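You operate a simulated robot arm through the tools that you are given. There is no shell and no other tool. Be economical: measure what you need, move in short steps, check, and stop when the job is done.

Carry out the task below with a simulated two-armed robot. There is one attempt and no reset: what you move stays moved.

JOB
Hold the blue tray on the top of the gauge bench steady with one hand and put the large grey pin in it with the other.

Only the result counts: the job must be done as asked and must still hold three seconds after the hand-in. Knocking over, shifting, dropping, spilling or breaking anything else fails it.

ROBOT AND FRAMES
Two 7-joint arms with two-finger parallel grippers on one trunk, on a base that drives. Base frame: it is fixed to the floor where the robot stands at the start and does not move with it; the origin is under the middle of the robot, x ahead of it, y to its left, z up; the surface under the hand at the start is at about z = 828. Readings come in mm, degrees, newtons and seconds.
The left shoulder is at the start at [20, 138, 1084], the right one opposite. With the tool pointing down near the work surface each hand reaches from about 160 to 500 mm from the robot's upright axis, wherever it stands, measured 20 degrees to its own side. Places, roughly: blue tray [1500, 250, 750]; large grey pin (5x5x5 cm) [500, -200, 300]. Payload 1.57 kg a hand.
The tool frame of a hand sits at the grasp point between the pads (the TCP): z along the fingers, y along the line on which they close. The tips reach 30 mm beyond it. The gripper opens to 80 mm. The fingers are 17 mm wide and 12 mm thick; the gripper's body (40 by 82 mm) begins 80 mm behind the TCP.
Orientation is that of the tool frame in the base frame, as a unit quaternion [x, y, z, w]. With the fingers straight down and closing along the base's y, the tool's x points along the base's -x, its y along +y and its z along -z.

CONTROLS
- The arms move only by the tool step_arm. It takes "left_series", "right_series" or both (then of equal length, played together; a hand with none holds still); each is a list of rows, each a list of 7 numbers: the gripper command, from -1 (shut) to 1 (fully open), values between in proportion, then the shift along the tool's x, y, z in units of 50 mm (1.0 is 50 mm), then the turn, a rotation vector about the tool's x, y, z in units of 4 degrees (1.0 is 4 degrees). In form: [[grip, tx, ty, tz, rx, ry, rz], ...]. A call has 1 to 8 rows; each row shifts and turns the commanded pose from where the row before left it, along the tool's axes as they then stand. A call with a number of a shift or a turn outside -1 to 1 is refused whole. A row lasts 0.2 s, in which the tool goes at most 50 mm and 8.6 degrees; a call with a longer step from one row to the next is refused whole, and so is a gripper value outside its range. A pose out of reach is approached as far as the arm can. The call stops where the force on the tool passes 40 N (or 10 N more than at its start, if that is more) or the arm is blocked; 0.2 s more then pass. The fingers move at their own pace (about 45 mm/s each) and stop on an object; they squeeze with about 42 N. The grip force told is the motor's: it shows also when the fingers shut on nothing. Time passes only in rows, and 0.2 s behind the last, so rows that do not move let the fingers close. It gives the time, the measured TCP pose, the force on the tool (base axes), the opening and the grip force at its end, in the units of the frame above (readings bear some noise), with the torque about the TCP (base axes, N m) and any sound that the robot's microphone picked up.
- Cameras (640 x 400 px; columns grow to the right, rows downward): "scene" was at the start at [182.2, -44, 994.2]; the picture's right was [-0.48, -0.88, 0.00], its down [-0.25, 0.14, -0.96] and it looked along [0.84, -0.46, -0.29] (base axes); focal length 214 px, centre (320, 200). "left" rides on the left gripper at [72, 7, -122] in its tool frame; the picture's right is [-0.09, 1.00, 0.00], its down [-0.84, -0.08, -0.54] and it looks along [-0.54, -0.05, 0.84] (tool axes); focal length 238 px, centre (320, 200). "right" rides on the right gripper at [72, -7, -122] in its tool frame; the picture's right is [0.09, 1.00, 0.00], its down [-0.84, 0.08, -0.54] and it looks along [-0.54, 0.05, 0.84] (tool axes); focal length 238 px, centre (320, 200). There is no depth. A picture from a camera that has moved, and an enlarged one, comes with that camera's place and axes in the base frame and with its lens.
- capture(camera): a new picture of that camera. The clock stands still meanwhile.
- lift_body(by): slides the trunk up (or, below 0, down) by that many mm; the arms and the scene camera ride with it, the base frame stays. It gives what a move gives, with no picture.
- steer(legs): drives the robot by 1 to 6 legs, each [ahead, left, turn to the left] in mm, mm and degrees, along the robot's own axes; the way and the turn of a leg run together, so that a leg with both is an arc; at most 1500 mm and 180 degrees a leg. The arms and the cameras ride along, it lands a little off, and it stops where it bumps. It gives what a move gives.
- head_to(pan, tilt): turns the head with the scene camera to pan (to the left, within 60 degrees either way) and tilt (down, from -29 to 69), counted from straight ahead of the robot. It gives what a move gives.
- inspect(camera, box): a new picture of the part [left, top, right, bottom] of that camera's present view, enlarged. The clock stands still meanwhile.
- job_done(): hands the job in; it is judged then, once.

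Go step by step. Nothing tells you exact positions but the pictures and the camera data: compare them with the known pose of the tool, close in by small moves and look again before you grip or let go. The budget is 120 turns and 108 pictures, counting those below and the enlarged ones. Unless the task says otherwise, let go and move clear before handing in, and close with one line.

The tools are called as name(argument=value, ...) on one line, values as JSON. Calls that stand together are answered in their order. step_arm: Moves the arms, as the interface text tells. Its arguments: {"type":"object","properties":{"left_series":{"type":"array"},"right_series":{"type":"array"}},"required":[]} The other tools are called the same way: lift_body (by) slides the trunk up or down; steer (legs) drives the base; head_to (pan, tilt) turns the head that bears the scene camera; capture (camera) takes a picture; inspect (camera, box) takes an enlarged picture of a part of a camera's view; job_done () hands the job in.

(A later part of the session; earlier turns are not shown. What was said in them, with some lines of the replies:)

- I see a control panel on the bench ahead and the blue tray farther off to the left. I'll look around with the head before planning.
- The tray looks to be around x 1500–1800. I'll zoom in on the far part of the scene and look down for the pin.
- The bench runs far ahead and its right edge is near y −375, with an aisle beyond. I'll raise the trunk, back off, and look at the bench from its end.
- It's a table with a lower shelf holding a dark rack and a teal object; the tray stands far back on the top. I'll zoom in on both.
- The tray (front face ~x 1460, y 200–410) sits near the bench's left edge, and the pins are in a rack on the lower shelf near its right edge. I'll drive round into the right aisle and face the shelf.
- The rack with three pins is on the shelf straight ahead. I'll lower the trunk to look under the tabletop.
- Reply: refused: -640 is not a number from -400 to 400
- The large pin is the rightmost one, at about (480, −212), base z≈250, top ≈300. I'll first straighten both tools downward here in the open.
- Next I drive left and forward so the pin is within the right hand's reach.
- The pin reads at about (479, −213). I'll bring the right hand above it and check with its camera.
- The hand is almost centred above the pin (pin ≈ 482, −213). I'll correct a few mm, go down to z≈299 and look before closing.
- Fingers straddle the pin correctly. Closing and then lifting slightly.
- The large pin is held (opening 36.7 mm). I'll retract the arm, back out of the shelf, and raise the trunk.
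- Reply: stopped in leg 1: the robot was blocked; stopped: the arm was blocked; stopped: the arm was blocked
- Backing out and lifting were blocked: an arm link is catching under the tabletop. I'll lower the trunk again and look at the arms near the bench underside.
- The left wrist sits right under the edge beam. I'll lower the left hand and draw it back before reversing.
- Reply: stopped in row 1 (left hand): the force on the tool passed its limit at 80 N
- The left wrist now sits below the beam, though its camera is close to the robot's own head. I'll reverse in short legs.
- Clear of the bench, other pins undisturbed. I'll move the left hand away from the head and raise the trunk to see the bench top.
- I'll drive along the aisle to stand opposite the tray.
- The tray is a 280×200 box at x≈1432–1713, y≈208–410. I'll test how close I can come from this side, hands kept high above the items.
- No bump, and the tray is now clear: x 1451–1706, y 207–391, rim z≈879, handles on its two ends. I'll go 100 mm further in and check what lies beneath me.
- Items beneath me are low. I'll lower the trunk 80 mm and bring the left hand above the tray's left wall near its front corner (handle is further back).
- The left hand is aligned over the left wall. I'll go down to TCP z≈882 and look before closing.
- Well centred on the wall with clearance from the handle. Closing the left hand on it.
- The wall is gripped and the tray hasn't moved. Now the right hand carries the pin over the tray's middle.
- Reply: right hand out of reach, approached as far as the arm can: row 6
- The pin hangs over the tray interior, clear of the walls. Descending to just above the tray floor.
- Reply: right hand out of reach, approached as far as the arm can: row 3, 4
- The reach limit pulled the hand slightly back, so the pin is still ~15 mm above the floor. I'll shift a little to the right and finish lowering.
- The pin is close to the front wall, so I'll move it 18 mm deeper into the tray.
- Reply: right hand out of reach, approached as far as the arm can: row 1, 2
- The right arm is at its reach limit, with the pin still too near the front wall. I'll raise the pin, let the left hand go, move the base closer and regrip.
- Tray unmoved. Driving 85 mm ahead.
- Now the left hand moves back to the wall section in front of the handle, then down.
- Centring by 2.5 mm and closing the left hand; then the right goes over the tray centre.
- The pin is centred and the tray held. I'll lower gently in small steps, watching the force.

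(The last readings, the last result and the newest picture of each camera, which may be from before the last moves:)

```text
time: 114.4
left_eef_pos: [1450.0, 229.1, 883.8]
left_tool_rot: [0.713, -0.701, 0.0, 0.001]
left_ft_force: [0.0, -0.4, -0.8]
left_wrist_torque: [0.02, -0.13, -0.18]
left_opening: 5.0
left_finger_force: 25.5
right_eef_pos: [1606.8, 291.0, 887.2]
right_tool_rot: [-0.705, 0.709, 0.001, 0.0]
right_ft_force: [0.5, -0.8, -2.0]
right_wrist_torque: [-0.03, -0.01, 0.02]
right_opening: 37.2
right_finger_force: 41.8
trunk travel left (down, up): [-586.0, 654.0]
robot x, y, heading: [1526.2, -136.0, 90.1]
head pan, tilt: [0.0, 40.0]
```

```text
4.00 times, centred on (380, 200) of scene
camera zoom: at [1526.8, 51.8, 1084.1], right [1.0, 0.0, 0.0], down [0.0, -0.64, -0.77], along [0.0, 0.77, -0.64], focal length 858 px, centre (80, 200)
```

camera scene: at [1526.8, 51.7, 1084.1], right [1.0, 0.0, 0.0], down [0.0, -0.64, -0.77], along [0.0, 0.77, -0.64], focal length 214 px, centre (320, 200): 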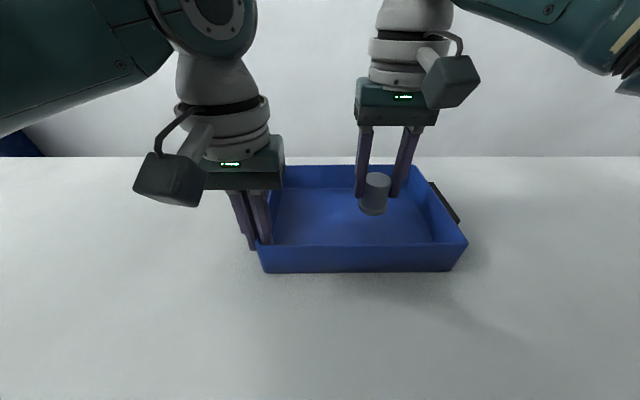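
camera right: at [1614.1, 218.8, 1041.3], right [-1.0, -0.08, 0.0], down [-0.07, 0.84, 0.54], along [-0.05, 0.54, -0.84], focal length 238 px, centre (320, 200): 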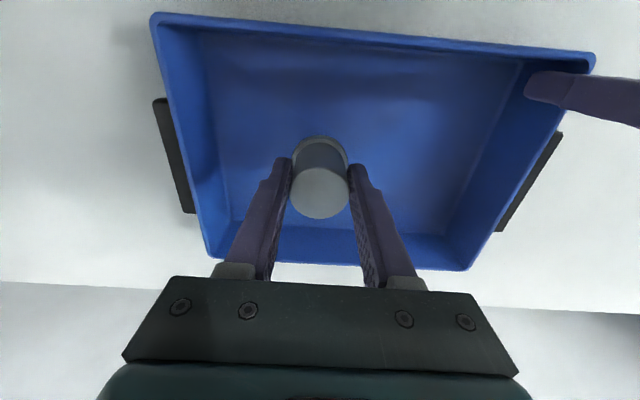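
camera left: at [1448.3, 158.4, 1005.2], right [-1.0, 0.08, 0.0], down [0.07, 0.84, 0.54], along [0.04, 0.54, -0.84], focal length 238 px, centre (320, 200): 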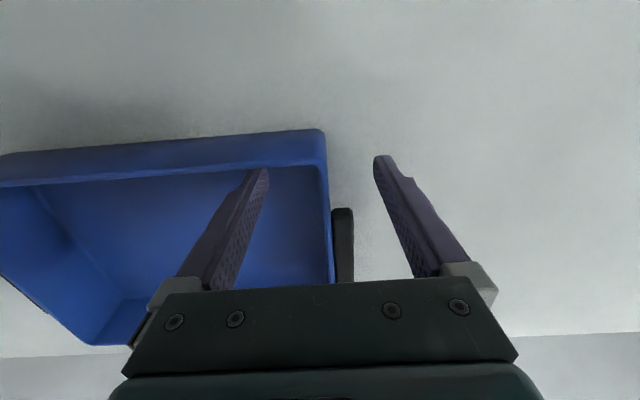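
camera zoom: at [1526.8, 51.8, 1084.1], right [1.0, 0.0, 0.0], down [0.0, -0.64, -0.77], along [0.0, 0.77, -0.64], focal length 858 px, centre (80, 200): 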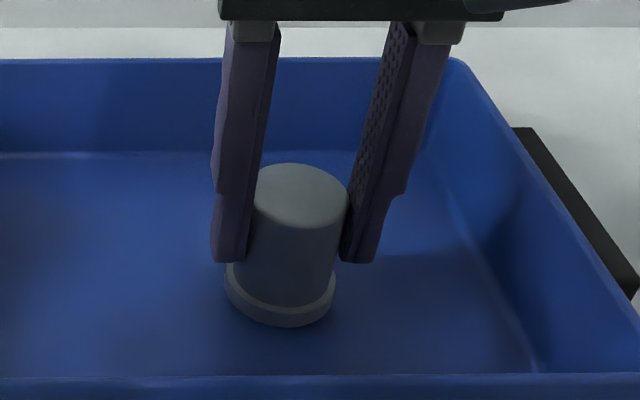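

step_arm(right_series=[[-1, 0, 0, 0.05, 0, 0, 0], [-1, 0, 0, 0.05, 0, 0, 0], [-1, 0, 0, 0, 0, 0, 0]])

```text
time: 115.2
left_eef_pos: [1451.1, 230.4, 884.3]
left_tool_rot: [0.713, -0.701, -0.001, 0.001]
left_ft_force: [0.1, -0.2, 0.2]
left_wrist_torque: [0.02, -0.09, -0.16]
left_opening: 4.8
left_finger_force: 24.9
right_eef_pos: [1608.8, 290.5, 880.4]
right_tool_rot: [-0.705, 0.71, 0.001, -0.001]
right_ft_force: [-0.7, -0.5, -1.9]
right_wrist_torque: [0.0, 0.01, -0.03]
right_opening: 36.9
right_finger_force: 41.7
trunk travel left (down, up): [-586.0, 654.0]
robot x, y, heading: [1522.4, -131.9, 90.0]
head pan, tilt: [0.0, 40.0]
```

No contact felt yet at TCP z≈880 (pin bottom ≈832). I'll continue down in 1.5 mm steps until the weight comes off.

step_arm(right_series=[[-1, 0, 0, 0.03, 0, 0, 0], [-1, 0, 0, 0.03, 0, 0, 0], [-1, 0, 0, 0, 0, 0, 0]])

inspect(camera="scene", box=[300, 150, 460, 250])

```text
time: 116.0
left_eef_pos: [1449.9, 229.0, 882.5]
left_tool_rot: [0.712, -0.702, 0.0, 0.001]
left_ft_force: [-1.0, -0.4, -0.3]
left_wrist_torque: [0.14, -0.15, -0.18]
left_opening: 4.6
left_finger_force: 25.0
right_eef_pos: [1607.6, 290.7, 879.3]
right_tool_rot: [-0.705, 0.709, 0.001, 0.001]
right_ft_force: [1.2, -1.3, 4.7]
right_wrist_torque: [-0.18, -0.02, 0.02]
right_opening: 36.9
right_finger_force: 41.9
trunk travel left (down, up): [-586.0, 654.0]
robot x, y, heading: [1525.0, -131.7, 90.0]
head pan, tilt: [0.0, 40.0]
```

```text
4.00 times, centred on (380, 200) of scene
camera zoom: at [1526.9, 51.8, 1084.2], right [1.0, 0.0, 0.0], down [0.0, -0.64, -0.77], along [0.0, 0.77, -0.64], focal length 858 px, centre (80, 200)
```

zoom: 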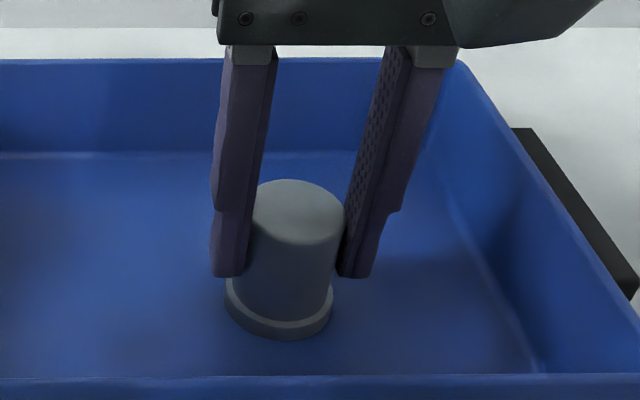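

The force turned to +4.7 N, so the pin stands on the tray floor. I'll open the right hand partway and rise straight up.

step_arm(right_series=[[0.5, 0, 0, 0, 0, 0, 0], [0.5, 0, 0, 0, 0, 0, 0], [0.5, 0, 0, 0, 0, 0, 0], [0.5, 0, 0, 0, 0, 0, 0], [0.5, 0, 0, -0.4, 0, 0, 0], [0.5, 0, 0, -0.7, 0, 0, 0], [0.5, 0, 0, -0.9, 0, 0, 0], [0.5, 0, 0, -0.9, 0, 0, 0]])

capture(camera="scene")

```text
time: 117.8
left_eef_pos: [1450.6, 229.7, 882.7]
left_tool_rot: [0.712, -0.702, 0.0, 0.001]
left_ft_force: [1.2, 0.4, -0.2]
left_wrist_torque: [-0.19, -0.1, -0.11]
left_opening: 4.6
left_finger_force: 25.0
right_eef_pos: [1607.2, 289.0, 1024.5]
right_tool_rot: [-0.704, 0.71, 0.001, 0.0]
right_ft_force: [0.0, -0.6, 0.7]
right_wrist_torque: [0.02, -0.03, 0.01]
right_opening: 60.2
right_finger_force: 0.1
trunk travel left (down, up): [-586.0, 654.0]
robot x, y, heading: [1529.1, -135.5, 90.0]
head pan, tilt: [0.0, 40.0]
```

```text
49 pictures are left
camera scene: at [1526.9, 52.0, 1084.1], right [1.0, 0.0, 0.0], down [0.0, -0.64, -0.77], along [0.0, 0.77, -0.64], focal length 214 px, centre (320, 200)
```

scene: 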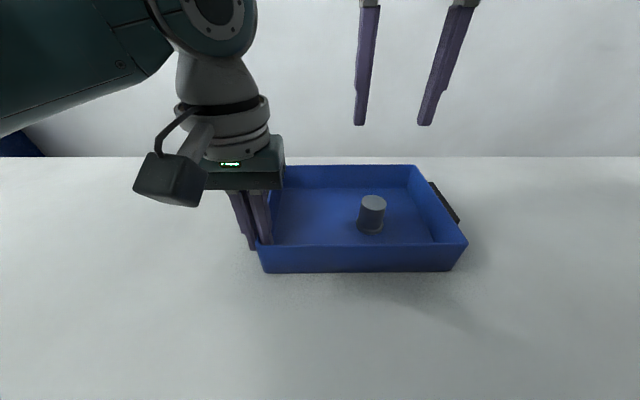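

The pin stands upright in the tray. Now the left hand lets go and rises clear.

step_arm(left_series=[[0.4, 0, 0, 0, 0, 0, 0], [0.4, 0, 0, 0, 0, 0, 0], [0.4, 0, 0, 0, 0, 0, 0], [0.4, 0, 0, 0, 0, 0, 0], [0.4, 0, 0, -0.4, 0, 0, 0], [0.4, 0, 0, -0.7, 0, 0, 0], [0.4, 0, 0, -0.9, 0, 0, 0], [0.4, 0, 0, -0.7, 0, 0, 0]])

capture(camera="scene")

```text
time: 119.6
left_eef_pos: [1450.6, 229.7, 1017.7]
left_tool_rot: [0.713, -0.702, 0.0, 0.002]
left_ft_force: [-1.3, -0.5, 0.0]
left_wrist_torque: [-0.01, 0.01, 0.01]
left_opening: 55.8
left_finger_force: 0.1
right_eef_pos: [1606.8, 291.2, 1025.0]
right_tool_rot: [-0.704, 0.71, 0.001, 0.001]
right_ft_force: [-0.3, 0.1, 0.2]
right_wrist_torque: [0.0, 0.05, 0.0]
right_opening: 60.0
right_finger_force: 0.0
trunk travel left (down, up): [-586.0, 654.0]
robot x, y, heading: [1525.4, -133.3, 89.8]
head pan, tilt: [0.0, 40.0]
```

```text
48 pictures are left
camera scene: at [1526.8, 52.1, 1084.2], right [1.0, 0.0, 0.0], down [0.0, -0.64, -0.77], along [0.0, 0.77, -0.64], focal length 214 px, centre (320, 200)
```

scene: 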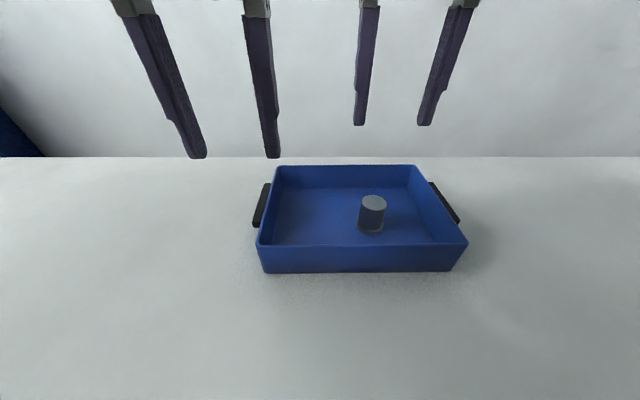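

Both hands are clear, the tray has not moved, and the pin stands in it. Handing in.

job_done()

```text
The job is handed in.
```

The large grey pin stands upright in the blue tray; the left hand held the tray's wall while the right set the pin down, and both hands are now clear.
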